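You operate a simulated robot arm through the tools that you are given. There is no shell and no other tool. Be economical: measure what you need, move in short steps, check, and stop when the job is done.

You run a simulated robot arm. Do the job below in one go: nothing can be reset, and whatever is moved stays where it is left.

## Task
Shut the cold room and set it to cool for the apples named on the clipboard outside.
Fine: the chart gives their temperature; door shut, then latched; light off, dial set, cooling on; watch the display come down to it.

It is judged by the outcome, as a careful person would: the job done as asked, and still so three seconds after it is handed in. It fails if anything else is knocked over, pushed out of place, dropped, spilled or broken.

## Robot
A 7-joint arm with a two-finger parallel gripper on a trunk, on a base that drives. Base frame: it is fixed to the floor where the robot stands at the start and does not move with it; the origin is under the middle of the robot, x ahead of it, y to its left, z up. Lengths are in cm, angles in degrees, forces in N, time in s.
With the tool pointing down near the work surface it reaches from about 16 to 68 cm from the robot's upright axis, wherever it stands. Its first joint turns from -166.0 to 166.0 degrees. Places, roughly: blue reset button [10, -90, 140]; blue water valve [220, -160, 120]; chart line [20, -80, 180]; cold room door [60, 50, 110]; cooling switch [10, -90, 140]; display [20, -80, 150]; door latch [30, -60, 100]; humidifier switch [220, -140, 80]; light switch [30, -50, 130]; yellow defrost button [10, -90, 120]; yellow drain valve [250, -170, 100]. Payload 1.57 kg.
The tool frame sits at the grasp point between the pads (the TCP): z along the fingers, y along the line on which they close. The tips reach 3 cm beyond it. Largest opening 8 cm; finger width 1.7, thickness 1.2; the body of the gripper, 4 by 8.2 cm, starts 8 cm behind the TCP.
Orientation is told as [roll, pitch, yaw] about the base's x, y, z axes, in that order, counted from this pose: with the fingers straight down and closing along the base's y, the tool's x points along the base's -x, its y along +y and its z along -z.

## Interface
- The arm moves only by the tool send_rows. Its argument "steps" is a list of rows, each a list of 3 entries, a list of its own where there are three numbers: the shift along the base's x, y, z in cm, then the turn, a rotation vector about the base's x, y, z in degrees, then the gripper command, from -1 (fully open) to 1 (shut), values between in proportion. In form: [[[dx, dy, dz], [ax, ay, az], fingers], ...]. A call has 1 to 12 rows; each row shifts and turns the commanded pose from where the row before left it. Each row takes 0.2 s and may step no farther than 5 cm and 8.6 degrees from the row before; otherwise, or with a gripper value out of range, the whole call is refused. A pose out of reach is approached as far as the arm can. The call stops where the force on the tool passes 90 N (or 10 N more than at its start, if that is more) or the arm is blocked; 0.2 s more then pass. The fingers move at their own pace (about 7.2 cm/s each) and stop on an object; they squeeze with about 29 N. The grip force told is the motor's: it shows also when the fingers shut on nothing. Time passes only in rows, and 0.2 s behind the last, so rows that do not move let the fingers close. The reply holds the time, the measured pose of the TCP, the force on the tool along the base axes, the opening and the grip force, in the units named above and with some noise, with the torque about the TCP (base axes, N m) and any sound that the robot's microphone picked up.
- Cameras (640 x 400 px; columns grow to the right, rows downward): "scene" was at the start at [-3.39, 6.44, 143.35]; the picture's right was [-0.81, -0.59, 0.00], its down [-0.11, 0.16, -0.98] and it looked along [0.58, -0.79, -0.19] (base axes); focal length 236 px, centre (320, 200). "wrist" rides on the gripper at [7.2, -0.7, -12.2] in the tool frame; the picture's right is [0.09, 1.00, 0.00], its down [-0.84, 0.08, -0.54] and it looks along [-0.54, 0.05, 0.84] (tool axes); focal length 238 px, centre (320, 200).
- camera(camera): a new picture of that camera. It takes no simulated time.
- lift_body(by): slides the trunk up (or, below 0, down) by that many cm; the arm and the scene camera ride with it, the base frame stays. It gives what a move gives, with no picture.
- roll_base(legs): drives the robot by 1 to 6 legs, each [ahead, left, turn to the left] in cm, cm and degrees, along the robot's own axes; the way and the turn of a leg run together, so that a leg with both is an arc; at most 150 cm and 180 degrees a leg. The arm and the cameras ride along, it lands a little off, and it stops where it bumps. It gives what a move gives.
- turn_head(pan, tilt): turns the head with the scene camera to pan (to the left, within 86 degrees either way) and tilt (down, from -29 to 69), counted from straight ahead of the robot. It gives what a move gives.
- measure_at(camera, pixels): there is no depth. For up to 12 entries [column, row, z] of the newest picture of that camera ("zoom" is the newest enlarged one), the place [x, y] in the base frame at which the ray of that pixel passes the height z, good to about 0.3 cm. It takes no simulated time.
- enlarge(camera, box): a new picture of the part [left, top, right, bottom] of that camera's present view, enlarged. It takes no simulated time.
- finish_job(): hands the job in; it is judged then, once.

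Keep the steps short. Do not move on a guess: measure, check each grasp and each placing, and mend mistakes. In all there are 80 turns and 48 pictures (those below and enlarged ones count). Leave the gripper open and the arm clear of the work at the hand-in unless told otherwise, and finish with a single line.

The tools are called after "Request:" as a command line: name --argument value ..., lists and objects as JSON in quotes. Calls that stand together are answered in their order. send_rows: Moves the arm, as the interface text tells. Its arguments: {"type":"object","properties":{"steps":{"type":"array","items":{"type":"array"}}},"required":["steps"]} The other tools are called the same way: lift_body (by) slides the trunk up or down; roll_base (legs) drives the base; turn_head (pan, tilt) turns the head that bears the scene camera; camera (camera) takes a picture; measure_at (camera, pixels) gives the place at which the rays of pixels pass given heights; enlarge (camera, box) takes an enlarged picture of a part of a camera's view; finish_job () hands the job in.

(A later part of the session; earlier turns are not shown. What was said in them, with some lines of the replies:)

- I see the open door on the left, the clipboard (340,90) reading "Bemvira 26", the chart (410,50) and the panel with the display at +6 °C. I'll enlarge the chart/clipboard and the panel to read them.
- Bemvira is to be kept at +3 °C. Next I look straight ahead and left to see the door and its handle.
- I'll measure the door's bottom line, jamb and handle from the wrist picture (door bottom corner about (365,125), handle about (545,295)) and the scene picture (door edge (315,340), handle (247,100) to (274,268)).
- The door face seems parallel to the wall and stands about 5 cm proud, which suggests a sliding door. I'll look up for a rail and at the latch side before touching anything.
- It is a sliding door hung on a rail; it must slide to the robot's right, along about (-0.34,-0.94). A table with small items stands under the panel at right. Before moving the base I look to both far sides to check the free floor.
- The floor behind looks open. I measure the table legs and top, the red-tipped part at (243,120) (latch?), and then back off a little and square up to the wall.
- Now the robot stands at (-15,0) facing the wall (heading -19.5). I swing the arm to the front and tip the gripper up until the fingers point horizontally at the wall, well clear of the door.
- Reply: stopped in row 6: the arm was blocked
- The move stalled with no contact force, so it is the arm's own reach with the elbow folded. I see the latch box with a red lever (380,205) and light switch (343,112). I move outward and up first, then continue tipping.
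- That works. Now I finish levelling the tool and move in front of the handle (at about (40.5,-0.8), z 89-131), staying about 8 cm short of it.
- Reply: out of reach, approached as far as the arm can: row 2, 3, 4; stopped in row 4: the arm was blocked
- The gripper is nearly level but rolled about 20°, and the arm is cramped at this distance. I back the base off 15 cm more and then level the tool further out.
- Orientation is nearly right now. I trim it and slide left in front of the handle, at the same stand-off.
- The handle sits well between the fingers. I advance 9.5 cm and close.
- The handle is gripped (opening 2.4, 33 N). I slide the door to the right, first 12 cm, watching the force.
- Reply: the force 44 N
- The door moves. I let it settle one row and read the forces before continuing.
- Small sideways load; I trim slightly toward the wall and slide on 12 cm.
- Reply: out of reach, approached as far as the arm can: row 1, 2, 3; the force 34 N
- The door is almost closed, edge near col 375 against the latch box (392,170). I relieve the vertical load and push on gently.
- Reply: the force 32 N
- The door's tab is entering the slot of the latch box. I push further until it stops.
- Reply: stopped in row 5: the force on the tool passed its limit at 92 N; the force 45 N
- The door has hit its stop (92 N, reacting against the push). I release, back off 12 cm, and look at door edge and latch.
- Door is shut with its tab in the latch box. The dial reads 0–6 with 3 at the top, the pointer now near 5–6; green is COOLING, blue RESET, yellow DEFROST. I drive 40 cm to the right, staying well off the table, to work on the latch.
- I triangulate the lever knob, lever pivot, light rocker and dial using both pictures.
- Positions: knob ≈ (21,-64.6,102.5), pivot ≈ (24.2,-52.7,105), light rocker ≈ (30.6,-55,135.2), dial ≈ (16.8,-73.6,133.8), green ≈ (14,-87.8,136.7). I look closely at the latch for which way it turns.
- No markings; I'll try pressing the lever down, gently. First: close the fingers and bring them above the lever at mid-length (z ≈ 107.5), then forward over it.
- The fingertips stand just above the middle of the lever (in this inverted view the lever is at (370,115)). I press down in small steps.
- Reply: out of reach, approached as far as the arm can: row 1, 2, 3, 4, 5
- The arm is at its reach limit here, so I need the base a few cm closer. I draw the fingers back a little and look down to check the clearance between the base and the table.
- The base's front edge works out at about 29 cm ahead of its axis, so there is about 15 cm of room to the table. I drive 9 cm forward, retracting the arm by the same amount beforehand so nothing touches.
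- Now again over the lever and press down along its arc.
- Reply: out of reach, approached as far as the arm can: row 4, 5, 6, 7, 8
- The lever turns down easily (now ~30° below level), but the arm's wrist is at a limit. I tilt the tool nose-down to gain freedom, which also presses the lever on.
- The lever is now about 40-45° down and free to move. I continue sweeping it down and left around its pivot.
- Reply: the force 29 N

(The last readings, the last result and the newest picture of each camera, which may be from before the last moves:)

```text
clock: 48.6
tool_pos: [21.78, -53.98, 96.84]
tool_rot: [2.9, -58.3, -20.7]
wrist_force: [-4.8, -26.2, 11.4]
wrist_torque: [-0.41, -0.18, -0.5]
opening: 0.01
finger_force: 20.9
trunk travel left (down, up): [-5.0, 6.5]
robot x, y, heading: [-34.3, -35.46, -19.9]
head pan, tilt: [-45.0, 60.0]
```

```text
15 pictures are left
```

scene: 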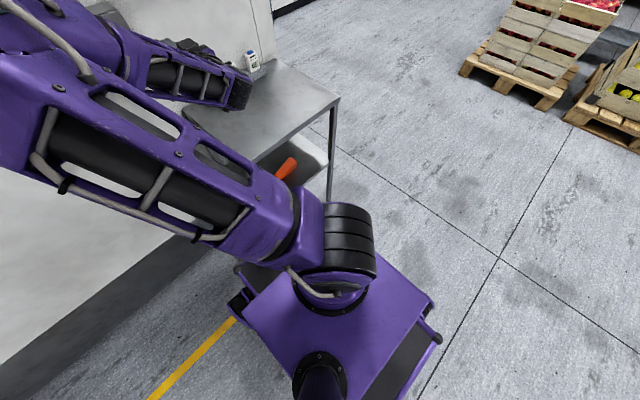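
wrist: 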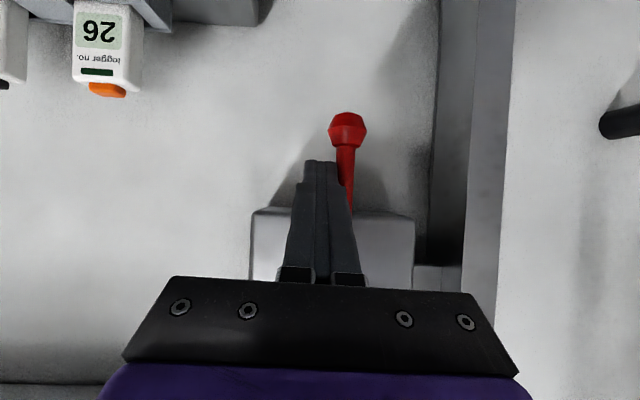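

The lever hangs straight down and there is 28 N of resistance - apparently its stop. I press 1 cm further to make sure, then withdraw.

Request:
send_rows --steps '[[[0.2, 0.6, 0], [0, 0, 0], 1], [[0.2, 0.6, 0], [0, 0, 0], 1], [[0, 0, 0], [0, 0, 0], 1]]'

Request:
send_rows --steps '[[[-1.0, -1.5, 0], [0, 0, 0], 1], [[-3.4, 1.2, 1], [0, 0, 0], 1], [[-3.4, 1.2, 2.5], [0, 0, 0], 1], [[-3.4, 1.2, 3], [0, 0, 0], 1]]'

Request:
turn_head --pan -10 --tilt 20

Request:
camera --camera "scene"

```text
clock: 49.4
tool_pos: [21.67, -53.85, 96.74]
tool_rot: [1.9, -58.2, -21.2]
wrist_force: [-8.3, -59.9, 5.2]
wrist_torque: [-0.83, 0.04, -1.27]
opening: 0.01
finger_force: 21.0
trunk travel left (down, up): [-5.0, 6.5]
robot x, y, heading: [-34.04, -35.92, -20.0]
head pan, tilt: [-45.0, 60.0]
```

```text
clock: 50.4
tool_pos: [11.07, -50.05, 102.92]
tool_rot: [2.8, -57.8, -20.0]
wrist_force: [-0.6, -0.6, 0.2]
wrist_torque: [0.03, -0.02, 0.0]
opening: 0.0
finger_force: 21.8
trunk travel left (down, up): [-5.0, 6.5]
robot x, y, heading: [-34.09, -35.24, -19.6]
head pan, tilt: [-45.0, 60.0]
```

```text
clock: 51.4
tool_pos: [11.21, -50.27, 103.04]
tool_rot: [2.7, -58.0, -19.9]
wrist_force: [-0.4, 0.6, -0.1]
wrist_torque: [0.02, -0.01, -0.03]
opening: 0.01
finger_force: 21.8
trunk travel left (down, up): [-5.0, 6.5]
robot x, y, heading: [-34.41, -35.27, -20.0]
head pan, tilt: [-10.0, 20.0]
```

```text
14 pictures are left
```

scene: 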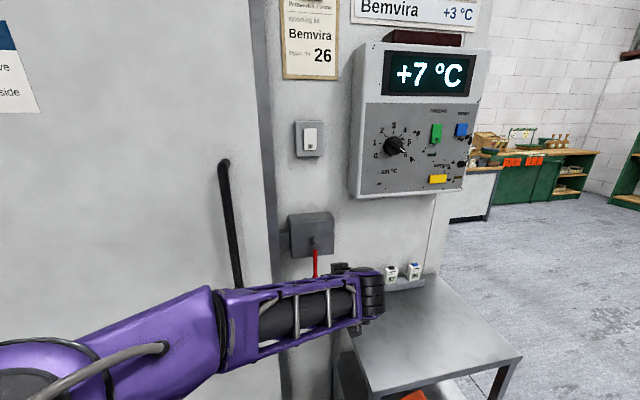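

The lever stays down: latched. Now I look closely at the light rocker and the panel controls.

Request:
enlarge --camera "scene" --box '[285, 110, 335, 170]'

Request:
enlarge --camera "scene" --box '[355, 100, 485, 195]'

Request:
measure_at --camera "scene" --pixels '[[309, 138, 135], [309, 138, 133], [308, 153, 132], [308, 153, 130], [310, 126, 138], [310, 126, 136]]'

```text
6.67 times, centred on (310, 140) of scene
```

zoom: 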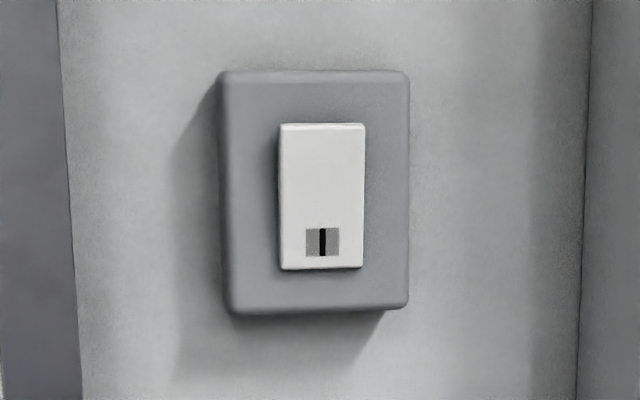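

```text
4.21 times, centred on (420, 148) of scene
```

zoom: 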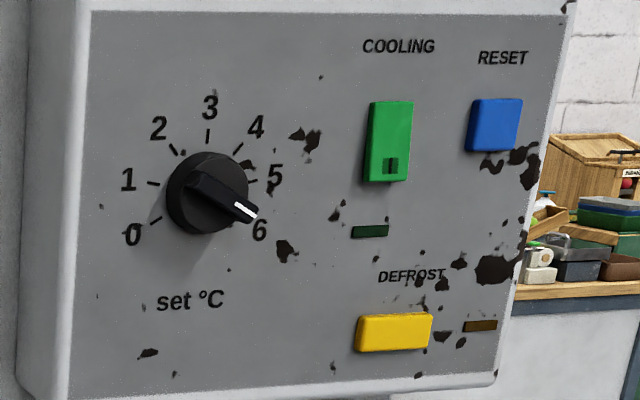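

```text
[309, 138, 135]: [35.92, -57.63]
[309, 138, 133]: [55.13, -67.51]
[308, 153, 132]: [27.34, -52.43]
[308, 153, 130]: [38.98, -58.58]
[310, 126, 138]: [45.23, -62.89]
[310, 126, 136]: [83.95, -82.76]
```

Both rockers carry the "I" (on) mark at their bottom end. The light is on, so its top end gets pressed; cooling is off (lamp dark), so later its bottom end. I raise the arm and level the fingers in front of the light switch, aiming at its top end (z ≈ 137.6).

Request:
send_rows --steps '[[[1.8, -0.4, 4.3], [0, 0, 0], 1], [[1.8, -0.4, 4.3], [0, 0, 0], 1], [[1.8, -0.4, 4.3], [0, 0, 0], 1], [[1.6, -0.2, 4.3], [0, 0, 0], 1], [[1, 0, 4.3], [-2.7, -7.5, 0], 1], [[1, 0, 4.3], [-2.7, -7.5, 0], 1], [[1, 0, 4.3], [-2.7, -7.5, 0], 1], [[1, 0, 4.3], [-2.7, -7.5, 0], 1], [[0, 0, 0], [0, 0, 0], 1]]'

Request:
camera --camera "wrist"

```text
clock: 53.4
tool_pos: [22.16, -51.92, 137.21]
tool_rot: [63.5, -89.3, -80.5]
wrist_force: [0.8, 0.4, 0.2]
wrist_torque: [-0.02, -0.02, 0.01]
opening: 0.0
finger_force: 21.4
trunk travel left (down, up): [-5.0, 6.5]
robot x, y, heading: [-34.28, -35.35, -19.5]
head pan, tilt: [-10.0, 20.0]
```

```text
11 pictures are left
```

wrist: 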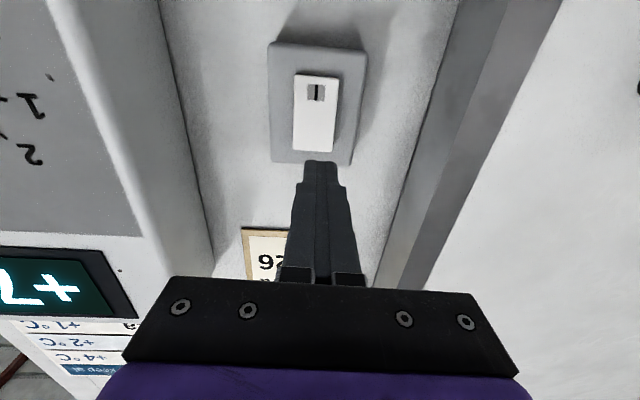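

Request:
measure_at --camera "wrist" --pixels '[[313, 149, 137], [313, 149, 138], [313, 149, 139], [318, 78, 131], [318, 78, 132], [318, 78, 133]]'

```text
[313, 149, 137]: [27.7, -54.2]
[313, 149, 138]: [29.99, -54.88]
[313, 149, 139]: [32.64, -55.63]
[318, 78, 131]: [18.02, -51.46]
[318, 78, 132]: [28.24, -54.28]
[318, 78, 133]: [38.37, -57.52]
```

The rocker face is at n≈47.3, top end z≈138. I advance and press in small steps.

Request:
send_rows --steps '[[[2.35, -0.85, -0.2], [0, 0, 0], 1], [[2.35, -0.85, 0], [0, 0, 0], 1], [[0.47, -0.17, 0], [0, 0, 0], 1], [[0.47, -0.17, 0], [0, 0, 0], 1], [[0.47, -0.17, 0], [0, 0, 0], 1], [[0, 0, 0], [0, 0, 0], 1]]'

```text
clock: 54.8
tool_pos: [27.4, -53.44, 137.53]
tool_rot: [104.7, -89.9, -121.6]
wrist_force: [-69.4, 29.4, -24.1]
wrist_torque: [0.57, 1.23, 0.01]
opening: 0.01
finger_force: 21.3
trunk travel left (down, up): [-5.0, 6.5]
robot x, y, heading: [-34.48, -35.02, -19.6]
head pan, tilt: [-10.0, 20.0]
heard: click
```

A click was heard: the rocker went over. I draw back and check it.

Request:
send_rows --steps '[[[-1.9, 0.7, 0], [0, 0, 0], 1], [[-3.8, 1.37, 0], [0, 0, 0], 1], [[-3.8, 1.37, 0], [0, 0, 0], 1]]'

Request:
enlarge --camera "scene" --box '[285, 80, 485, 205]'

```text
clock: 55.8
tool_pos: [17.17, -55.29, 136.96]
tool_rot: [-81.0, -88.9, 57.5]
wrist_force: [0.3, -0.2, 0.8]
wrist_torque: [0.01, 0.02, 0.01]
opening: 0.04
finger_force: 21.2
trunk travel left (down, up): [-5.0, 6.5]
robot x, y, heading: [-34.11, -35.4, -19.8]
head pan, tilt: [-10.0, 20.0]
stopped in row 3: the arm was blocked; the commanded pose is now the measured one
```

```text
3.20 times, centred on (385, 142) of scene
```

zoom: 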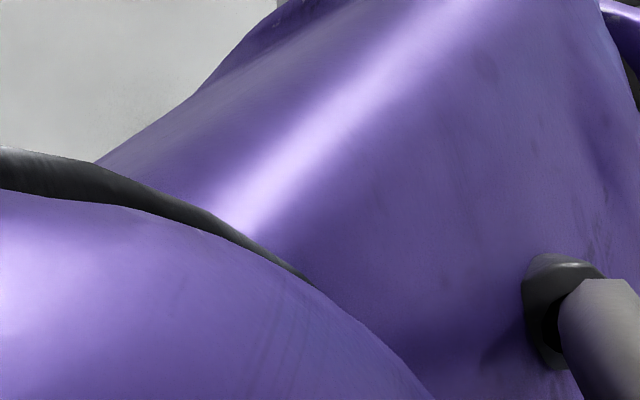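

The arm now hides the switch from the scene camera; I'll check it later. I shift the base 12 cm right so the panel is easier to reach, then look with the wrist camera.

Request:
roll_base --legs '[[0, -12, 0]]'

Request:
camera --camera "wrist"

```text
clock: 57.6
tool_pos: [13.02, -66.48, 137.18]
tool_rot: [-90.1, -88.7, 66.7]
wrist_force: [-0.3, 0.5, -0.1]
wrist_torque: [-0.02, -0.02, -0.02]
opening: 0.03
finger_force: 21.4
trunk travel left (down, up): [-5.0, 6.5]
robot x, y, heading: [-38.17, -46.71, -19.5]
head pan, tilt: [-10.0, 20.0]
```

```text
9 pictures are left
```

wrist: 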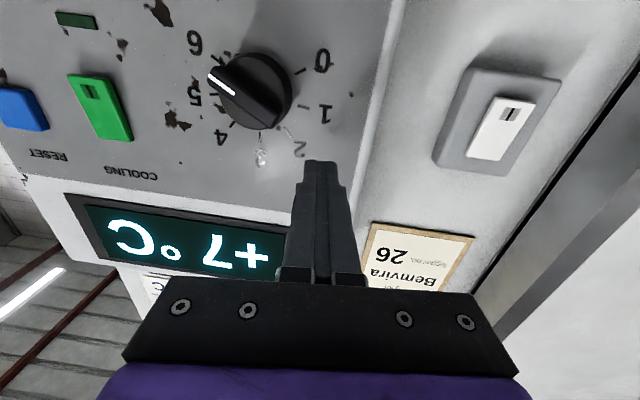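

The knob pointer sits at about 5.6, between 5 and 6; it has to go about 104° counter-clockwise to 3. I measure the knob centre (255,90) and the "I" end of the green rocker (92,90) from this view.

Request:
measure_at --camera "wrist" --pixels '[[254, 90, 133], [254, 90, 134], [254, 90, 135], [92, 90, 134], [92, 90, 135], [112, 128, 138], [112, 128, 139], [286, 95, 134], [235, 120, 136], [258, 56, 132]]'

```text
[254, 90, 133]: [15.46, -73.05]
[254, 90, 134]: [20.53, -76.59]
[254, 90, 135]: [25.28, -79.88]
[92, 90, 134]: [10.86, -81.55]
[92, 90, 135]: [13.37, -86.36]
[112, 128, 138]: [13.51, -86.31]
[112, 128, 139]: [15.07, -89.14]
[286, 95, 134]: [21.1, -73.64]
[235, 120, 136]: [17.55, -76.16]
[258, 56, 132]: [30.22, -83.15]
```

I move in front of the knob, open the fingers, and pre-roll the gripper about 77° clockwise so it can then turn the knob counter-clockwise in one go.

Request:
send_rows --steps '[[[-0.5, -1.36, -0.92], [0, 0, 3.3], -1], [[-0.5, -1.36, -0.92], [8.0, -2.9, 0], -1], [[-0.5, -1.36, -0.92], [8.0, -2.9, 0], -1], [[-0.5, -1.36, -0.92], [8.0, -2.9, 0], -1], [[0, 0, 0], [8.0, -2.9, 0], -1], [[0, 0, 0], [8.0, -2.9, 0], -1], [[0, 0, 0], [8.0, -2.9, 0], -1], [[0, 0, 0], [8.0, -2.9, 0], -1], [[0, 0, 0], [8.0, -2.9, 0], -1], [[0, 0, 0], [8.0, -2.9, 0], -1], [[0, 0, 0], [0, 0, 0], -1]]'

Request:
camera --camera "wrist"

```text
clock: 58.4
tool_pos: [7.22, -77.22, 135.47]
tool_rot: [91.8, -81.9, -123.2]
wrist_force: [-0.1, 0.9, 0.3]
wrist_torque: [0.04, -0.02, -0.07]
opening: 7.99
finger_force: 0.0
trunk travel left (down, up): [-5.0, 6.5]
robot x, y, heading: [-38.67, -46.76, -19.7]
head pan, tilt: [-10.0, 20.0]
stopped in row 3: the arm was blocked; the commanded pose is now the measured one
```

```text
8 pictures are left
```

wrist: 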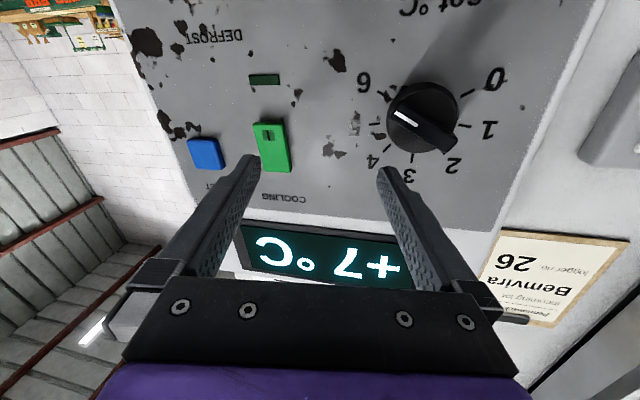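

The arm folded into a cramped pose again; it needs a bit more distance. I back the base off 6 cm, extend, square the tool and then roll.

Request:
roll_base --legs '[[-6, 0, 0]]'

Request:
send_rows --steps '[[[3.76, -1.37, 0], [0, 0, 0], -1], [[3.76, -1.37, 0], [0, 0, 0], -1], [[0.72, 1.97, -0.67], [0, 0, 3.8], -1], [[0.72, 1.97, -0.67], [0, 0, 3.8], -1], [[0.72, 1.97, -0.67], [0, 0, 3.8], -1], [[0, 0, 0], [0, 0, 0], -1]]'

```text
clock: 59.3
tool_pos: [1.63, -75.39, 135.43]
tool_rot: [91.1, -81.7, -122.6]
wrist_force: [-0.3, -0.6, 0.0]
wrist_torque: [0.02, -0.04, 0.02]
opening: 7.99
finger_force: 0.1
trunk travel left (down, up): [-5.0, 6.5]
robot x, y, heading: [-43.7, -44.42, -19.9]
head pan, tilt: [-10.0, 20.0]
```

```text
clock: 60.7
tool_pos: [11.1, -72.35, 133.3]
tool_rot: [91.2, -81.5, -111.0]
wrist_force: [0.2, -1.1, -1.2]
wrist_torque: [0.0, -0.01, -0.01]
opening: 8.0
finger_force: 0.1
trunk travel left (down, up): [-5.0, 6.5]
robot x, y, heading: [-44.03, -44.32, -19.8]
head pan, tilt: [-10.0, 20.0]
```

Good. Now the pre-roll, 68° clockwise.

Request:
send_rows --steps '[[[0, 0, 0], [8.0, -2.9, 0], -1], [[0, 0, 0], [8.0, -2.9, 0], -1], [[0, 0, 0], [8.0, -2.9, 0], -1], [[0, 0, 0], [8.0, -2.9, 0], -1], [[0, 0, 0], [8.0, -2.9, 0], -1], [[0, 0, 0], [8.0, -2.9, 0], -1], [[0, 0, 0], [8.0, -2.9, 0], -1], [[0, 0, 0], [8.0, -2.9, 0], -1], [[0, 0, 0], [0, 0, 0], -1]]'

Request:
camera --camera "wrist"

```text
clock: 62.7
tool_pos: [11.21, -72.26, 133.31]
tool_rot: [90.1, -13.4, -110.1]
wrist_force: [-2.2, 0.1, -0.4]
wrist_torque: [0.0, 0.01, -0.02]
opening: 7.98
finger_force: 0.0
trunk travel left (down, up): [-5.0, 6.5]
robot x, y, heading: [-44.11, -44.72, -19.9]
head pan, tilt: [-10.0, 20.0]
```

```text
7 pictures are left
```

wrist: 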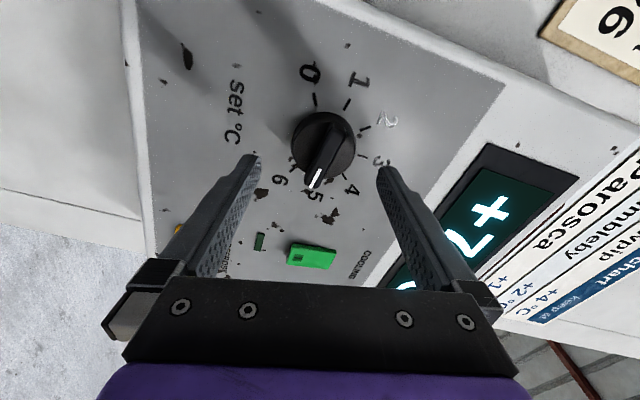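

Pre-roll done; the knob (325,145) is centred between the fingers. I trim 0.5 cm left and 0.3 up, advance 4.4 cm and close.

Request:
send_rows --steps '[[[0.17, 0.47, 0.3], [0, 0, 0], -1], [[2.07, -0.75, 0], [0, 0, 0], -1], [[2.07, -0.75, 0], [0, 0, 0], -1], [[0, 0, 0], [0, 0, 0], 1], [[0, 0, 0], [0, 0, 0], 1], [[0, 0, 0], [0, 0, 0], 1]]'

Request:
camera --camera "wrist"

```text
clock: 64.1
tool_pos: [15.27, -72.89, 133.98]
tool_rot: [90.4, -13.5, -110.1]
wrist_force: [-24.9, 12.9, 5.4]
wrist_torque: [-0.25, -1.56, 0.99]
opening: 6.27
finger_force: 28.7
trunk travel left (down, up): [-5.0, 6.5]
robot x, y, heading: [-43.75, -44.61, -19.8]
head pan, tilt: [-10.0, 20.0]
```

```text
6 pictures are left
```

wrist: 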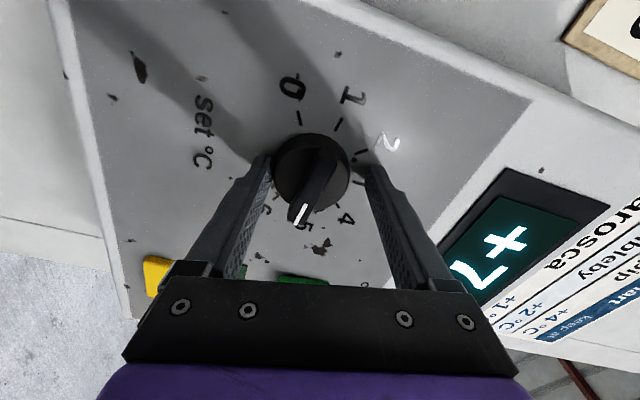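

Gripped at 6.3 cm (28.7 N) on the round body. I ease back 0.3 cm and turn counter-clockwise 51°.

Request:
send_rows --steps '[[[-0.28, 0.1, 0], [0, 0, 0], 1], [[0, 0, 0], [-8.0, 2.9, 0], 1], [[0, 0, 0], [-8.0, 2.9, 0], 1], [[0, 0, 0], [-8.0, 2.9, 0], 1], [[0, 0, 0], [-8.0, 2.9, 0], 1], [[0, 0, 0], [-8.0, 2.9, 0], 1], [[0, 0, 0], [-8.0, 2.9, 0], 1]]'

Request:
camera --camera "wrist"

```text
clock: 65.7
tool_pos: [15.0, -73.36, 133.81]
tool_rot: [90.8, -64.8, -110.7]
wrist_force: [-22.2, 2.8, -9.6]
wrist_torque: [-0.11, -0.58, -0.4]
opening: 5.09
finger_force: 45.2
trunk travel left (down, up): [-5.0, 6.5]
robot x, y, heading: [-43.71, -44.67, -19.8]
head pan, tilt: [-10.0, 20.0]
```

```text
5 pictures are left
```

wrist: 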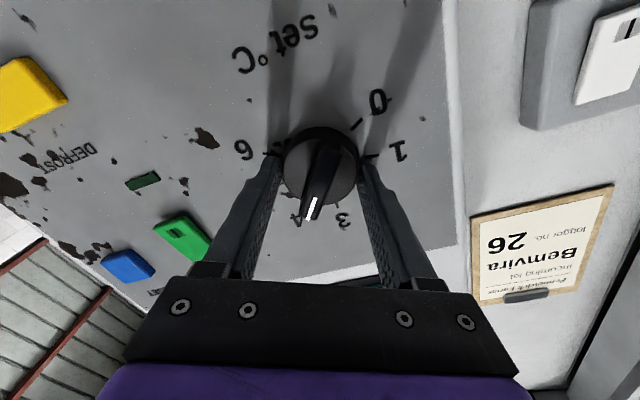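

The knob turns with the gripper; the pointer is now just short of 4 (about 3.9). I turn 37° more.

Request:
send_rows --steps '[[[0, 0, 0], [-8.0, 2.9, 0], 1], [[0, 0, 0], [-8.0, 2.9, 0], 1], [[0, 0, 0], [-8.0, 2.9, 0], 1], [[0, 0, 0], [-8.0, 2.9, 0], 1], [[0, 0, 0], [-2.8, 1.0, 0], 1], [[0, 0, 0], [0, 0, 0], 1]]'

Request:
send_rows --steps '[[[0, 0, 0], [0, 0, 0], -1], [[0, 0, 0], [0, 0, 0], -1], [[0, 0, 0], [0, 0, 0], -1], [[-1.9, 0.7, 0], [0, 0, 0], -1], [[-1.9, 0.7, 0], [0, 0, 0], -1]]'

Request:
enlarge --camera "wrist" --box '[120, 40, 440, 240]'

```text
clock: 67.1
tool_pos: [15.16, -73.1, 133.97]
tool_rot: [-92.1, -78.4, 72.2]
wrist_force: [-15.8, 5.1, 6.6]
wrist_torque: [-0.28, -0.69, 0.19]
opening: 5.1
finger_force: 44.9
trunk travel left (down, up): [-5.0, 6.5]
robot x, y, heading: [-43.64, -44.44, -19.6]
head pan, tilt: [-10.0, 20.0]
```

```text
clock: 68.3
tool_pos: [11.52, -71.63, 133.8]
tool_rot: [-90.5, -78.3, 70.8]
wrist_force: [-0.5, 0.5, 0.1]
wrist_torque: [0.0, -0.02, 0.06]
opening: 8.02
finger_force: 0.1
trunk travel left (down, up): [-5.0, 6.5]
robot x, y, heading: [-43.6, -44.4, -19.9]
head pan, tilt: [-10.0, 20.0]
```

```text
2.00 times, centred on (280, 140) of wrist
```

zoom: 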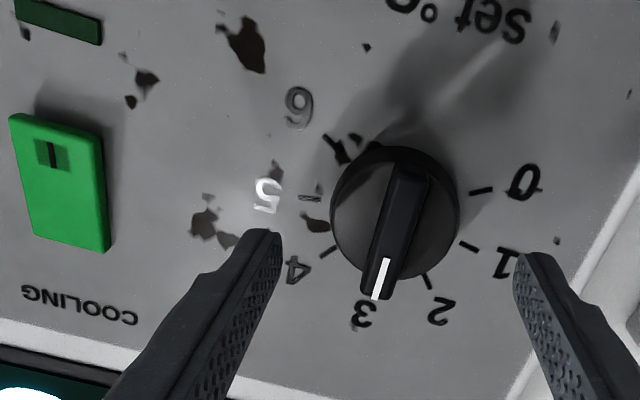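

The pointer now stands on 3. Next, the cooling rocker: I measure its "I" end (52,152 in the zoom) and its other end (85,245).

Request:
measure_at --camera "zoom" --pixels '[[52, 152, 134], [52, 152, 134.5], [52, 152, 135], [52, 152, 135.5], [65, 185, 136], [65, 185, 136.5], [65, 185, 137], [85, 248, 138], [85, 248, 138.5], [85, 248, 139]]'

```text
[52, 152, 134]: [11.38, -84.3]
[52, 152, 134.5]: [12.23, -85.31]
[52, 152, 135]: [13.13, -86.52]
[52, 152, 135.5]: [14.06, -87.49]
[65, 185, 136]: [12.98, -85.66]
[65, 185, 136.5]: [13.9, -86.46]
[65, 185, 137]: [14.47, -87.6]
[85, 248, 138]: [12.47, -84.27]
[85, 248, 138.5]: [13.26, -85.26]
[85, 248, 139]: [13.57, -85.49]
```

I close the fingers, level the roll, and shift the base 13.6 cm right so the fingers come in front of the green rocker.

Request:
send_rows --steps '[[[-0.9, 0.34, 0.5], [5.45, -1.98, 0], 1], [[0, 0, 0.5], [5.45, -1.98, 0], 1], [[0, 0, 0], [0, 0, 0], 1], [[0, 0, 0], [0, 0, 0], 1]]'

Request:
roll_base --legs '[[0, -13.6, 0]]'

```text
clock: 69.3
tool_pos: [10.59, -71.3, 134.68]
tool_rot: [178.6, -89.9, 161.6]
wrist_force: [-0.5, 0.7, 0.6]
wrist_torque: [0.02, -0.02, -0.03]
opening: 0.0
finger_force: 21.0
trunk travel left (down, up): [-5.0, 6.5]
robot x, y, heading: [-43.91, -44.54, -19.8]
head pan, tilt: [-10.0, 20.0]
```

```text
clock: 71.3
tool_pos: [5.83, -84.39, 134.76]
tool_rot: [-170.7, -89.8, 150.7]
wrist_force: [-0.5, 0.2, 0.2]
wrist_torque: [0.01, 0.0, 0.0]
opening: 0.02
finger_force: 20.9
trunk travel left (down, up): [-5.0, 6.5]
robot x, y, heading: [-48.67, -57.59, -19.9]
head pan, tilt: [-10.0, 20.0]
```

Request:
camera --camera "wrist"

```text
3 pictures are left
```

wrist: 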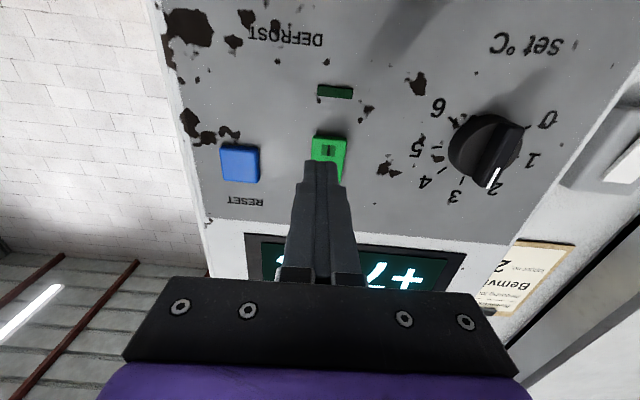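

The fingertips aim at the "I" end of the green rocker (328,150). I shift 0.5 cm left, advance and press in small steps.

Request:
send_rows --steps '[[[0.17, 0.47, 0.1], [0, 0, 0], 1], [[2.07, -0.75, 0], [0, 0, 0], 1], [[2.07, -0.75, 0], [0, 0, 0], 1], [[0.38, -0.14, 0], [0, 0, 0], 1], [[0.38, -0.14, 0], [0, 0, 0], 1], [[0.38, -0.14, 0], [0, 0, 0], 1], [[0, 0, 0], [0, 0, 0], 1]]'

```text
clock: 72.8
tool_pos: [10.38, -85.56, 134.92]
tool_rot: [-139.0, -90.0, 119.0]
wrist_force: [-44.1, 25.3, -3.5]
wrist_torque: [-0.38, -0.16, 0.54]
opening: 0.0
finger_force: 20.8
trunk travel left (down, up): [-5.0, 6.5]
robot x, y, heading: [-48.88, -57.59, -19.9]
head pan, tilt: [-10.0, 20.0]
stopped in row 7: the force on the tool passed its limit at 92 N (the readings are from after the stop); the commanded pose is now the measured one
```

No click was heard and the force rose to 92 N: maybe I pressed too near the pivot. I back off 1.5 cm, go 0.8 cm lower towards the end of the rocker, and press again.

Request:
send_rows --steps '[[[-1.4, 0.5, 0], [0, 0, 0], 1], [[0, 0, -0.8], [0, 0, 0], 1], [[0.94, -0.34, 0], [0, 0, 0], 1], [[0.38, -0.14, 0], [0, 0, 0], 1], [[0.38, -0.14, 0], [0, 0, 0], 1], [[0.38, -0.14, 0], [0, 0, 0], 1], [[0.2, -0.07, 0], [0, 0, 0], 1], [[0, 0, 0], [0, 0, 0], 1]]'

```text
clock: 74.2
tool_pos: [10.4, -85.76, 133.72]
tool_rot: [1.2, -89.5, -21.4]
wrist_force: [-46.7, 27.9, -5.5]
wrist_torque: [-0.43, -0.14, 0.55]
opening: 0.0
finger_force: 21.2
trunk travel left (down, up): [-5.0, 6.5]
robot x, y, heading: [-48.58, -56.93, -19.7]
head pan, tilt: [-10.0, 20.0]
stopped in row 6: the force on the tool passed its limit at 96 N (the readings are from after the stop); the commanded pose is now the measured one
```

Again solid without a click. I back off 5 cm and look at the rocker and its lamp.

Request:
send_rows --steps '[[[-2.3, 0.85, 0.5], [0, 0, 0], 1], [[-2.3, 0.85, 0.5], [0, 0, 0], 1], [[0, -0.0, 2.5], [0, 0, 0], 1], [[0, 0, 1.5], [0, 0, 0], 1]]'

Request:
enlarge --camera "wrist" --box '[200, 20, 560, 260]'

```text
clock: 75.2
tool_pos: [6.58, -84.5, 138.04]
tool_rot: [5.4, -89.2, -25.6]
wrist_force: [-0.9, -0.2, 0.7]
wrist_torque: [0.0, -0.02, 0.01]
opening: 0.0
finger_force: 20.8
trunk travel left (down, up): [-5.0, 6.5]
robot x, y, heading: [-49.06, -57.44, -20.0]
head pan, tilt: [-10.0, 20.0]
```

```text
1.67 times, centred on (380, 140) of wrist
```

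zoom: 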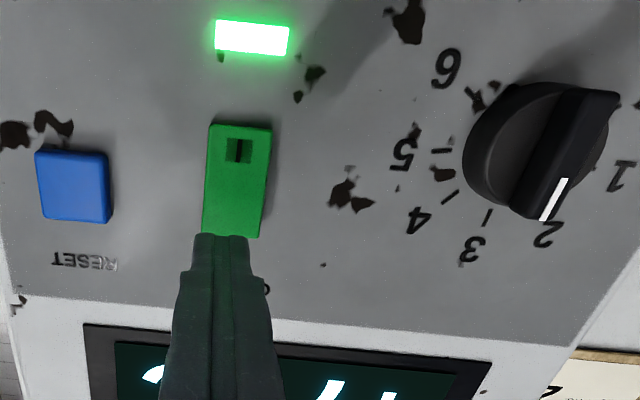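

The lamp now glows green: cooling is on, and the pointer is on 3. I open the gripper, back the base away 30 cm and lower the arm so the display can be seen and watched.

Request:
roll_base --legs '[[-30, 0, 0]]'

Request:
send_rows --steps '[[[0, 0, -3], [0, 0, 0], -1], [[0, 0, -3], [0, 0, 0], -1], [[0, 0, -3], [0, 0, 0], -1], [[0, 0, -3], [0, 0, 0], -1], [[0, 0, -3], [0, 0, 0], -1], [[0, 0, -3], [0, 0, 0], -1], [[0, 0, -3], [0, 0, 0], -1], [[0, 0, -3], [0, 0, 0], -1], [[0, 0, -3], [0, 0, 0], -1], [[0, 0, 0], [0, 0, 0], -1]]'

Request:
turn_head --pan 0 --tilt 10

Request:
send_rows --steps '[[[0, 0, 0], [0, 0, 0], -1], [[0, 0, 0], [0, 0, 0], -1], [[0, 0, 0], [0, 0, 0], -1], [[0, 0, 0], [0, 0, 0], -1], [[0, 0, 0], [0, 0, 0], -1], [[0, 0, 0], [0, 0, 0], -1], [[0, 0, 0], [0, 0, 0], -1], [[0, 0, 0], [0, 0, 0], -1], [[0, 0, 0], [0, 0, 0], -1], [[0, 0, 0], [0, 0, 0], -1], [[0, 0, 0], [0, 0, 0], -1], [[0, 0, 0], [0, 0, 0], -1]]'

Request:
send_rows --steps '[[[0, 0, 0], [0, 0, 0], -1], [[0, 0, 0], [0, 0, 0], -1], [[0, 0, 0], [0, 0, 0], -1], [[0, 0, 0], [0, 0, 0], -1], [[0, 0, 0], [0, 0, 0], -1], [[0, 0, 0], [0, 0, 0], -1], [[0, 0, 0], [0, 0, 0], -1], [[0, 0, 0], [0, 0, 0], -1], [[0, 0, 0], [0, 0, 0], -1], [[0, 0, 0], [0, 0, 0], -1], [[0, 0, 0], [0, 0, 0], -1], [[0, 0, 0], [0, 0, 0], -1]]'

Request:
send_rows --steps '[[[0, 0, 0], [0, 0, 0], -1], [[0, 0, 0], [0, 0, 0], -1], [[0, 0, 0], [0, 0, 0], -1], [[0, 0, 0], [0, 0, 0], -1], [[0, 0, 0], [0, 0, 0], -1], [[0, 0, 0], [0, 0, 0], -1], [[0, 0, 0], [0, 0, 0], -1], [[0, 0, 0], [0, 0, 0], -1], [[0, 0, 0], [0, 0, 0], -1], [[0, 0, 0], [0, 0, 0], -1], [[0, 0, 0], [0, 0, 0], -1], [[0, 0, 0], [0, 0, 0], -1]]'

```text
clock: 77.2
tool_pos: [-22.13, -74.35, 138.17]
tool_rot: [3.0, -89.2, -23.4]
wrist_force: [0.1, -0.5, 0.4]
wrist_torque: [-0.03, 0.02, 0.01]
opening: 0.02
finger_force: 21.7
trunk travel left (down, up): [-5.0, 6.5]
robot x, y, heading: [-77.5, -47.13, -20.0]
head pan, tilt: [-10.0, 20.0]
```

```text
clock: 79.4
tool_pos: [-22.17, -74.36, 111.11]
tool_rot: [3.9, -89.2, -24.3]
wrist_force: [-0.2, 0.0, 0.2]
wrist_torque: [0.03, -0.01, 0.01]
opening: 8.03
finger_force: 0.0
trunk travel left (down, up): [-5.0, 6.5]
robot x, y, heading: [-77.75, -47.1, -20.1]
head pan, tilt: [-10.0, 20.0]
```

```text
clock: 80.2
tool_pos: [-22.04, -74.22, 111.1]
tool_rot: [3.1, -89.1, -23.5]
wrist_force: [-0.2, 0.6, 0.6]
wrist_torque: [0.02, 0.01, 0.0]
opening: 8.0
finger_force: 0.0
trunk travel left (down, up): [-5.0, 6.5]
robot x, y, heading: [-77.29, -46.71, -19.9]
head pan, tilt: [0.0, 10.0]
```

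```text
clock: 82.8
tool_pos: [-22.13, -74.45, 111.19]
tool_rot: [3.0, -89.2, -23.3]
wrist_force: [0.8, 0.3, -0.4]
wrist_torque: [-0.01, 0.04, -0.04]
opening: 7.99
finger_force: 0.0
trunk travel left (down, up): [-5.0, 6.5]
robot x, y, heading: [-77.26, -47.0, -20.2]
head pan, tilt: [0.0, 10.0]
```

```text
clock: 85.4
tool_pos: [-22.17, -74.36, 111.19]
tool_rot: [3.0, -89.2, -23.5]
wrist_force: [0.1, 0.2, 0.3]
wrist_torque: [0.0, -0.02, 0.01]
opening: 7.99
finger_force: 0.0
trunk travel left (down, up): [-5.0, 6.5]
robot x, y, heading: [-77.46, -46.51, -20.2]
head pan, tilt: [0.0, 10.0]
```

```text
clock: 88.0
tool_pos: [-22.05, -74.23, 111.18]
tool_rot: [3.0, -89.2, -23.4]
wrist_force: [0.3, 0.3, 0.4]
wrist_torque: [0.03, 0.03, 0.03]
opening: 7.99
finger_force: 0.1
trunk travel left (down, up): [-5.0, 6.5]
robot x, y, heading: [-77.61, -47.07, -20.1]
head pan, tilt: [0.0, 10.0]
```

About 13 s have passed since cooling went on. I look at display, dial, lamp and light switch together.

Request:
enlarge --camera "scene" --box '[210, 90, 400, 215]'

```text
3.20 times, centred on (305, 152) of scene
```

zoom: 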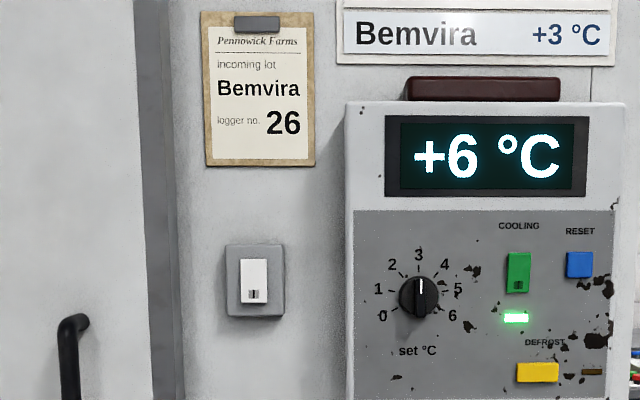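

The dial points exactly at 3, the lamp is lit, and the display has started down (+6). I wait with the arm still until it comes down.

Request:
send_rows --steps '[[[0, 0, 0], [0, 0, 0], -1], [[0, 0, 0], [0, 0, 0], -1], [[0, 0, 0], [0, 0, 0], -1], [[0, 0, 0], [0, 0, 0], -1], [[0, 0, 0], [0, 0, 0], -1], [[0, 0, 0], [0, 0, 0], -1], [[0, 0, 0], [0, 0, 0], -1], [[0, 0, 0], [0, 0, 0], -1], [[0, 0, 0], [0, 0, 0], -1], [[0, 0, 0], [0, 0, 0], -1], [[0, 0, 0], [0, 0, 0], -1], [[0, 0, 0], [0, 0, 0], -1]]'

Request:
turn_head --pan -80 --tilt 10

Request:
turn_head --pan 80 --tilt 10

Request:
turn_head --pan -80 --tilt 10

Request:
turn_head --pan 80 --tilt 10

Request:
turn_head --pan -80 --tilt 10

Request:
turn_head --pan 80 --tilt 10

Request:
turn_head --pan -80 --tilt 10

Request:
turn_head --pan 80 --tilt 10

Request:
turn_head --pan -80 --tilt 10

Request:
turn_head --pan 80 --tilt 10

Request:
turn_head --pan -80 --tilt 10

Request:
turn_head --pan 80 --tilt 10

Request:
turn_head --pan -80 --tilt 10

Request:
turn_head --pan 80 --tilt 10

Request:
turn_head --pan 0 --tilt 10

```text
clock: 90.6
tool_pos: [-22.18, -74.39, 111.18]
tool_rot: [3.1, -89.2, -23.6]
wrist_force: [0.1, -0.3, 0.3]
wrist_torque: [0.03, -0.02, 0.01]
opening: 8.01
finger_force: 0.0
trunk travel left (down, up): [-5.0, 6.5]
robot x, y, heading: [-77.64, -46.75, -20.3]
head pan, tilt: [0.0, 10.0]
```

```text
clock: 92.1
tool_pos: [-22.11, -74.3, 111.26]
tool_rot: [3.0, -89.2, -23.5]
wrist_force: [1.1, 0.3, 0.3]
wrist_torque: [0.0, 0.01, 0.02]
opening: 8.02
finger_force: 0.0
trunk travel left (down, up): [-5.0, 6.5]
robot x, y, heading: [-77.31, -47.26, -20.6]
head pan, tilt: [-80.0, 10.0]
```

```text
clock: 94.5
tool_pos: [-22.01, -74.31, 111.17]
tool_rot: [3.0, -89.3, -23.5]
wrist_force: [0.0, 0.3, 0.0]
wrist_torque: [0.0, 0.0, -0.01]
opening: 7.99
finger_force: 0.1
trunk travel left (down, up): [-5.0, 6.5]
robot x, y, heading: [-77.19, -47.36, -20.0]
head pan, tilt: [80.0, 10.0]
```

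```text
clock: 97.0
tool_pos: [-22.16, -74.37, 111.27]
tool_rot: [2.9, -89.2, -23.5]
wrist_force: [0.4, -0.7, -0.2]
wrist_torque: [0.0, 0.03, -0.01]
opening: 8.01
finger_force: 0.0
trunk travel left (down, up): [-5.0, 6.5]
robot x, y, heading: [-77.19, -46.97, -20.1]
head pan, tilt: [-80.0, 10.0]
```

```text
clock: 99.5
tool_pos: [-22.17, -74.38, 111.19]
tool_rot: [3.1, -89.3, -23.6]
wrist_force: [-0.7, -0.1, -0.5]
wrist_torque: [-0.02, 0.01, 0.0]
opening: 7.99
finger_force: 0.0
trunk travel left (down, up): [-5.0, 6.5]
robot x, y, heading: [-77.58, -47.01, -20.1]
head pan, tilt: [80.0, 10.0]
```

```text
clock: 101.9
tool_pos: [-21.93, -74.31, 111.15]
tool_rot: [3.1, -89.2, -23.5]
wrist_force: [0.4, -0.7, 0.0]
wrist_torque: [0.01, 0.01, -0.01]
opening: 7.99
finger_force: 0.0
trunk travel left (down, up): [-5.0, 6.5]
robot x, y, heading: [-77.52, -46.72, -20.3]
head pan, tilt: [-80.0, 10.0]
```

```text
clock: 104.4
tool_pos: [-22.0, -74.38, 111.24]
tool_rot: [3.0, -89.1, -23.5]
wrist_force: [-0.5, -0.4, 0.9]
wrist_torque: [0.0, -0.02, 0.03]
opening: 8.01
finger_force: 0.1
trunk travel left (down, up): [-5.0, 6.5]
robot x, y, heading: [-77.4, -47.42, -20.2]
head pan, tilt: [80.0, 10.0]
```

```text
clock: 106.8
tool_pos: [-22.08, -74.28, 111.1]
tool_rot: [3.0, -89.2, -23.5]
wrist_force: [-0.4, -0.2, -0.1]
wrist_torque: [0.0, 0.02, 0.02]
opening: 8.0
finger_force: 0.1
trunk travel left (down, up): [-5.0, 6.5]
robot x, y, heading: [-77.57, -46.68, -20.1]
head pan, tilt: [-80.0, 10.0]
```

```text
clock: 109.3
tool_pos: [-21.97, -74.26, 111.08]
tool_rot: [3.0, -89.2, -23.4]
wrist_force: [-0.2, 0.7, 0.7]
wrist_torque: [0.02, 0.02, 0.01]
opening: 8.01
finger_force: 0.1
trunk travel left (down, up): [-5.0, 6.5]
robot x, y, heading: [-77.36, -47.06, -20.2]
head pan, tilt: [80.0, 10.0]
```

```text
clock: 111.8
tool_pos: [-22.04, -74.38, 111.25]
tool_rot: [3.0, -89.2, -23.4]
wrist_force: [0.0, 1.0, -0.3]
wrist_torque: [-0.02, 0.0, -0.02]
opening: 7.98
finger_force: 0.2
trunk travel left (down, up): [-5.0, 6.5]
robot x, y, heading: [-77.72, -46.91, -20.3]
head pan, tilt: [-80.0, 10.0]
```

```text
clock: 114.2
tool_pos: [-22.1, -74.28, 111.12]
tool_rot: [3.1, -89.2, -23.5]
wrist_force: [-0.5, 0.3, -0.3]
wrist_torque: [0.0, 0.0, 0.01]
opening: 7.98
finger_force: 0.2
trunk travel left (down, up): [-5.0, 6.5]
robot x, y, heading: [-77.39, -47.09, -20.3]
head pan, tilt: [80.0, 10.0]
```

```text
clock: 116.7
tool_pos: [-22.07, -74.29, 111.02]
tool_rot: [3.0, -89.2, -23.6]
wrist_force: [-0.5, 0.8, 0.1]
wrist_torque: [-0.03, -0.02, -0.03]
opening: 8.01
finger_force: 0.1
trunk travel left (down, up): [-5.0, 6.5]
robot x, y, heading: [-77.52, -46.86, -20.3]
head pan, tilt: [-80.0, 10.0]
```

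```text
clock: 119.2
tool_pos: [-22.04, -74.24, 111.27]
tool_rot: [3.0, -89.2, -23.3]
wrist_force: [-0.6, 0.2, 0.3]
wrist_torque: [-0.01, -0.04, 0.03]
opening: 8.0
finger_force: 0.0
trunk travel left (down, up): [-5.0, 6.5]
robot x, y, heading: [-77.59, -46.85, -20.0]
head pan, tilt: [80.0, 10.0]
```

```text
clock: 121.6
tool_pos: [-22.08, -74.29, 111.18]
tool_rot: [3.0, -89.2, -23.5]
wrist_force: [0.6, 0.0, -0.2]
wrist_torque: [0.01, -0.03, 0.01]
opening: 7.98
finger_force: 0.1
trunk travel left (down, up): [-5.0, 6.5]
robot x, y, heading: [-77.42, -46.99, -20.1]
head pan, tilt: [-80.0, 10.0]
```

```text
clock: 124.1
tool_pos: [-22.15, -74.22, 111.16]
tool_rot: [2.9, -89.2, -23.5]
wrist_force: [0.4, 0.4, 0.2]
wrist_torque: [-0.02, 0.0, -0.03]
opening: 8.01
finger_force: 0.0
trunk travel left (down, up): [-5.0, 6.5]
robot x, y, heading: [-77.63, -46.92, -20.1]
head pan, tilt: [80.0, 10.0]
```

```text
clock: 125.6
tool_pos: [-22.03, -74.32, 111.22]
tool_rot: [2.9, -89.1, -23.5]
wrist_force: [0.0, -0.1, 0.1]
wrist_torque: [0.02, -0.04, -0.03]
opening: 8.0
finger_force: 0.0
trunk travel left (down, up): [-5.0, 6.5]
robot x, y, heading: [-77.54, -46.94, -20.3]
head pan, tilt: [0.0, 10.0]
```

I have one picture left, so I wait about 50 s more before using it.

Request:
turn_head --pan -85 --tilt 10

Request:
turn_head --pan 85 --tilt 10

Request:
turn_head --pan -85 --tilt 10

Request:
turn_head --pan 85 --tilt 10

Request:
turn_head --pan -85 --tilt 10

Request:
turn_head --pan 85 --tilt 10

Request:
turn_head --pan -85 --tilt 10

Request:
turn_head --pan 85 --tilt 10

Request:
turn_head --pan -85 --tilt 10

Request:
turn_head --pan 85 --tilt 10

Request:
turn_head --pan -85 --tilt 10

Request:
turn_head --pan 85 --tilt 10

Request:
turn_head --pan -85 --tilt 10

Request:
turn_head --pan 85 --tilt 10

Request:
turn_head --pan -85 --tilt 10

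Request:
turn_head --pan 85 --tilt 10

Request:
turn_head --pan -85 --tilt 10

Request:
turn_head --pan 85 --tilt 10

Request:
turn_head --pan -85 --tilt 10

Request:
turn_head --pan 0 --tilt 10

Request:
enlarge --camera "scene" --box '[190, 90, 430, 275]'

```text
clock: 127.2
tool_pos: [-22.08, -74.39, 111.15]
tool_rot: [3.0, -89.1, -23.5]
wrist_force: [0.2, 0.5, -1.2]
wrist_torque: [0.0, 0.0, -0.01]
opening: 8.0
finger_force: 0.0
trunk travel left (down, up): [-5.0, 6.5]
robot x, y, heading: [-77.73, -47.64, -20.3]
head pan, tilt: [-85.0, 10.0]
```

```text
clock: 129.8
tool_pos: [-22.21, -74.24, 111.29]
tool_rot: [3.0, -89.2, -23.4]
wrist_force: [-0.3, 1.0, 0.9]
wrist_torque: [0.03, 0.02, 0.01]
opening: 8.01
finger_force: 0.2
trunk travel left (down, up): [-5.0, 6.5]
robot x, y, heading: [-76.98, -47.04, -20.0]
head pan, tilt: [85.0, 10.0]
```

```text
clock: 132.3
tool_pos: [-22.02, -74.23, 111.13]
tool_rot: [3.1, -89.2, -23.5]
wrist_force: [-0.1, 0.2, 0.4]
wrist_torque: [0.01, -0.03, -0.03]
opening: 8.01
finger_force: 0.1
trunk travel left (down, up): [-5.0, 6.5]
robot x, y, heading: [-77.35, -46.79, -20.2]
head pan, tilt: [-85.0, 10.0]
```

```text
clock: 134.9
tool_pos: [-22.0, -74.3, 111.17]
tool_rot: [3.0, -89.1, -23.5]
wrist_force: [0.5, -0.1, -0.1]
wrist_torque: [0.0, -0.04, 0.0]
opening: 8.02
finger_force: 0.1
trunk travel left (down, up): [-5.0, 6.5]
robot x, y, heading: [-77.55, -46.93, -20.6]
head pan, tilt: [85.0, 10.0]
```

```text
clock: 137.5
tool_pos: [-22.08, -74.3, 111.16]
tool_rot: [3.0, -89.1, -23.5]
wrist_force: [0.3, 0.1, 0.8]
wrist_torque: [-0.02, 0.04, 0.01]
opening: 8.0
finger_force: 0.0
trunk travel left (down, up): [-5.0, 6.5]
robot x, y, heading: [-77.63, -46.99, -20.1]
head pan, tilt: [-85.0, 10.0]
```

```text
clock: 140.1
tool_pos: [-22.09, -74.26, 111.02]
tool_rot: [3.0, -89.2, -23.5]
wrist_force: [-0.1, -0.7, -0.3]
wrist_torque: [0.0, 0.0, 0.02]
opening: 8.0
finger_force: 0.1
trunk travel left (down, up): [-5.0, 6.5]
robot x, y, heading: [-77.46, -47.08, -20.1]
head pan, tilt: [85.0, 10.0]
```

```text
clock: 142.7
tool_pos: [-22.03, -74.22, 111.12]
tool_rot: [3.0, -89.3, -23.5]
wrist_force: [0.5, -0.8, 0.4]
wrist_torque: [0.02, -0.01, 0.01]
opening: 8.0
finger_force: 0.1
trunk travel left (down, up): [-5.0, 6.5]
robot x, y, heading: [-77.5, -46.99, -20.3]
head pan, tilt: [-85.0, 10.0]
```

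```text
clock: 145.2
tool_pos: [-22.01, -74.3, 111.24]
tool_rot: [3.1, -89.2, -23.4]
wrist_force: [0.0, -0.5, -0.2]
wrist_torque: [-0.01, 0.0, -0.01]
opening: 8.03
finger_force: 0.1
trunk travel left (down, up): [-5.0, 6.5]
robot x, y, heading: [-77.1, -46.72, -20.5]
head pan, tilt: [85.0, 10.0]
```

```text
clock: 147.8
tool_pos: [-22.05, -74.21, 111.19]
tool_rot: [3.1, -89.1, -23.5]
wrist_force: [0.6, -0.4, 0.4]
wrist_torque: [-0.01, -0.01, 0.0]
opening: 7.98
finger_force: 0.1
trunk travel left (down, up): [-5.0, 6.5]
robot x, y, heading: [-77.63, -47.13, -20.4]
head pan, tilt: [-85.0, 10.0]
```

```text
clock: 150.4
tool_pos: [-22.05, -74.38, 111.14]
tool_rot: [3.0, -89.2, -23.6]
wrist_force: [-0.5, 0.4, -0.6]
wrist_torque: [0.02, 0.01, 0.02]
opening: 8.03
finger_force: 0.1
trunk travel left (down, up): [-5.0, 6.5]
robot x, y, heading: [-77.6, -46.9, -20.2]
head pan, tilt: [85.0, 10.0]
```

```text
clock: 153.0
tool_pos: [-22.13, -74.29, 111.14]
tool_rot: [3.0, -89.2, -23.4]
wrist_force: [0.0, -0.1, 1.1]
wrist_torque: [-0.02, 0.02, 0.03]
opening: 8.01
finger_force: 0.1
trunk travel left (down, up): [-5.0, 6.5]
robot x, y, heading: [-77.63, -47.23, -20.1]
head pan, tilt: [-85.0, 10.0]
```

```text
clock: 155.6
tool_pos: [-22.05, -74.43, 111.16]
tool_rot: [3.0, -89.2, -23.5]
wrist_force: [-0.5, -0.6, 0.3]
wrist_torque: [-0.01, -0.01, -0.01]
opening: 7.98
finger_force: 0.1
trunk travel left (down, up): [-5.0, 6.5]
robot x, y, heading: [-77.55, -46.81, -20.0]
head pan, tilt: [85.0, 10.0]
```

```text
clock: 158.2
tool_pos: [-22.11, -74.34, 111.14]
tool_rot: [3.0, -89.2, -23.6]
wrist_force: [-1.0, 0.4, 0.2]
wrist_torque: [0.03, 0.01, -0.02]
opening: 8.0
finger_force: 0.1
trunk travel left (down, up): [-5.0, 6.5]
robot x, y, heading: [-77.51, -47.07, -20.1]
head pan, tilt: [-85.0, 10.0]
```

```text
clock: 160.7
tool_pos: [-22.09, -74.23, 111.15]
tool_rot: [3.0, -89.2, -23.5]
wrist_force: [0.1, 0.5, -0.9]
wrist_torque: [0.01, -0.04, 0.01]
opening: 8.0
finger_force: 0.1
trunk travel left (down, up): [-5.0, 6.5]
robot x, y, heading: [-77.11, -47.05, -20.1]
head pan, tilt: [85.0, 10.0]
```

```text
clock: 163.3
tool_pos: [-22.14, -74.31, 111.2]
tool_rot: [3.0, -89.2, -23.6]
wrist_force: [-0.3, 0.0, 0.1]
wrist_torque: [-0.05, 0.01, 0.01]
opening: 8.03
finger_force: 0.0
trunk travel left (down, up): [-5.0, 6.5]
robot x, y, heading: [-77.35, -47.51, -20.1]
head pan, tilt: [-85.0, 10.0]
```

```text
clock: 165.9
tool_pos: [-22.11, -74.35, 111.2]
tool_rot: [3.0, -89.3, -23.5]
wrist_force: [-0.4, 0.9, -0.6]
wrist_torque: [0.02, 0.03, -0.01]
opening: 8.0
finger_force: 0.0
trunk travel left (down, up): [-5.0, 6.5]
robot x, y, heading: [-76.91, -47.0, -20.1]
head pan, tilt: [85.0, 10.0]
```

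```text
clock: 168.5
tool_pos: [-22.06, -74.39, 111.12]
tool_rot: [3.0, -89.1, -23.4]
wrist_force: [0.7, 0.2, -0.1]
wrist_torque: [-0.01, 0.02, 0.0]
opening: 8.01
finger_force: 0.0
trunk travel left (down, up): [-5.0, 6.5]
robot x, y, heading: [-77.6, -47.2, -20.0]
head pan, tilt: [-85.0, 10.0]
```

```text
clock: 171.1
tool_pos: [-22.01, -74.27, 111.26]
tool_rot: [2.9, -89.2, -23.5]
wrist_force: [1.0, -0.1, 0.9]
wrist_torque: [-0.01, 0.01, -0.01]
opening: 7.98
finger_force: 0.1
trunk travel left (down, up): [-5.0, 6.5]
robot x, y, heading: [-77.36, -47.11, -20.3]
head pan, tilt: [85.0, 10.0]
```

```text
clock: 173.6
tool_pos: [-22.14, -74.36, 111.14]
tool_rot: [3.0, -89.2, -23.5]
wrist_force: [0.4, -0.9, -0.5]
wrist_torque: [-0.01, -0.01, -0.02]
opening: 8.01
finger_force: 0.1
trunk travel left (down, up): [-5.0, 6.5]
robot x, y, heading: [-77.68, -46.74, -20.1]
head pan, tilt: [-85.0, 10.0]
```

```text
clock: 175.2
tool_pos: [-21.99, -74.31, 111.25]
tool_rot: [2.9, -89.1, -23.5]
wrist_force: [-0.3, 0.0, 0.4]
wrist_torque: [0.03, 0.0, -0.01]
opening: 8.0
finger_force: 0.1
trunk travel left (down, up): [-5.0, 6.5]
robot x, y, heading: [-77.11, -47.01, -20.0]
head pan, tilt: [0.0, 10.0]
```

```text
2.16 times, centred on (310, 182) of scene
```

zoom: 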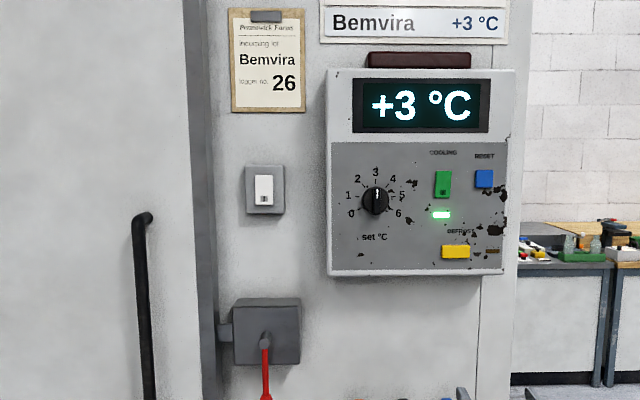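

The display reads +3 °C, the dial is on 3, the cooling lamp is lit, the latch lever is down and the door is shut. The gripper is open and clear, so I hand the job in.

Request:
finish_job

```text
The job is handed in.
```

The cold room is shut and latched and cooling is on with the dial at 3; the display has come down to +3 °C for Bemvira, and the light switch was pressed off (it clicked, but I couldn't see inside to confirm).
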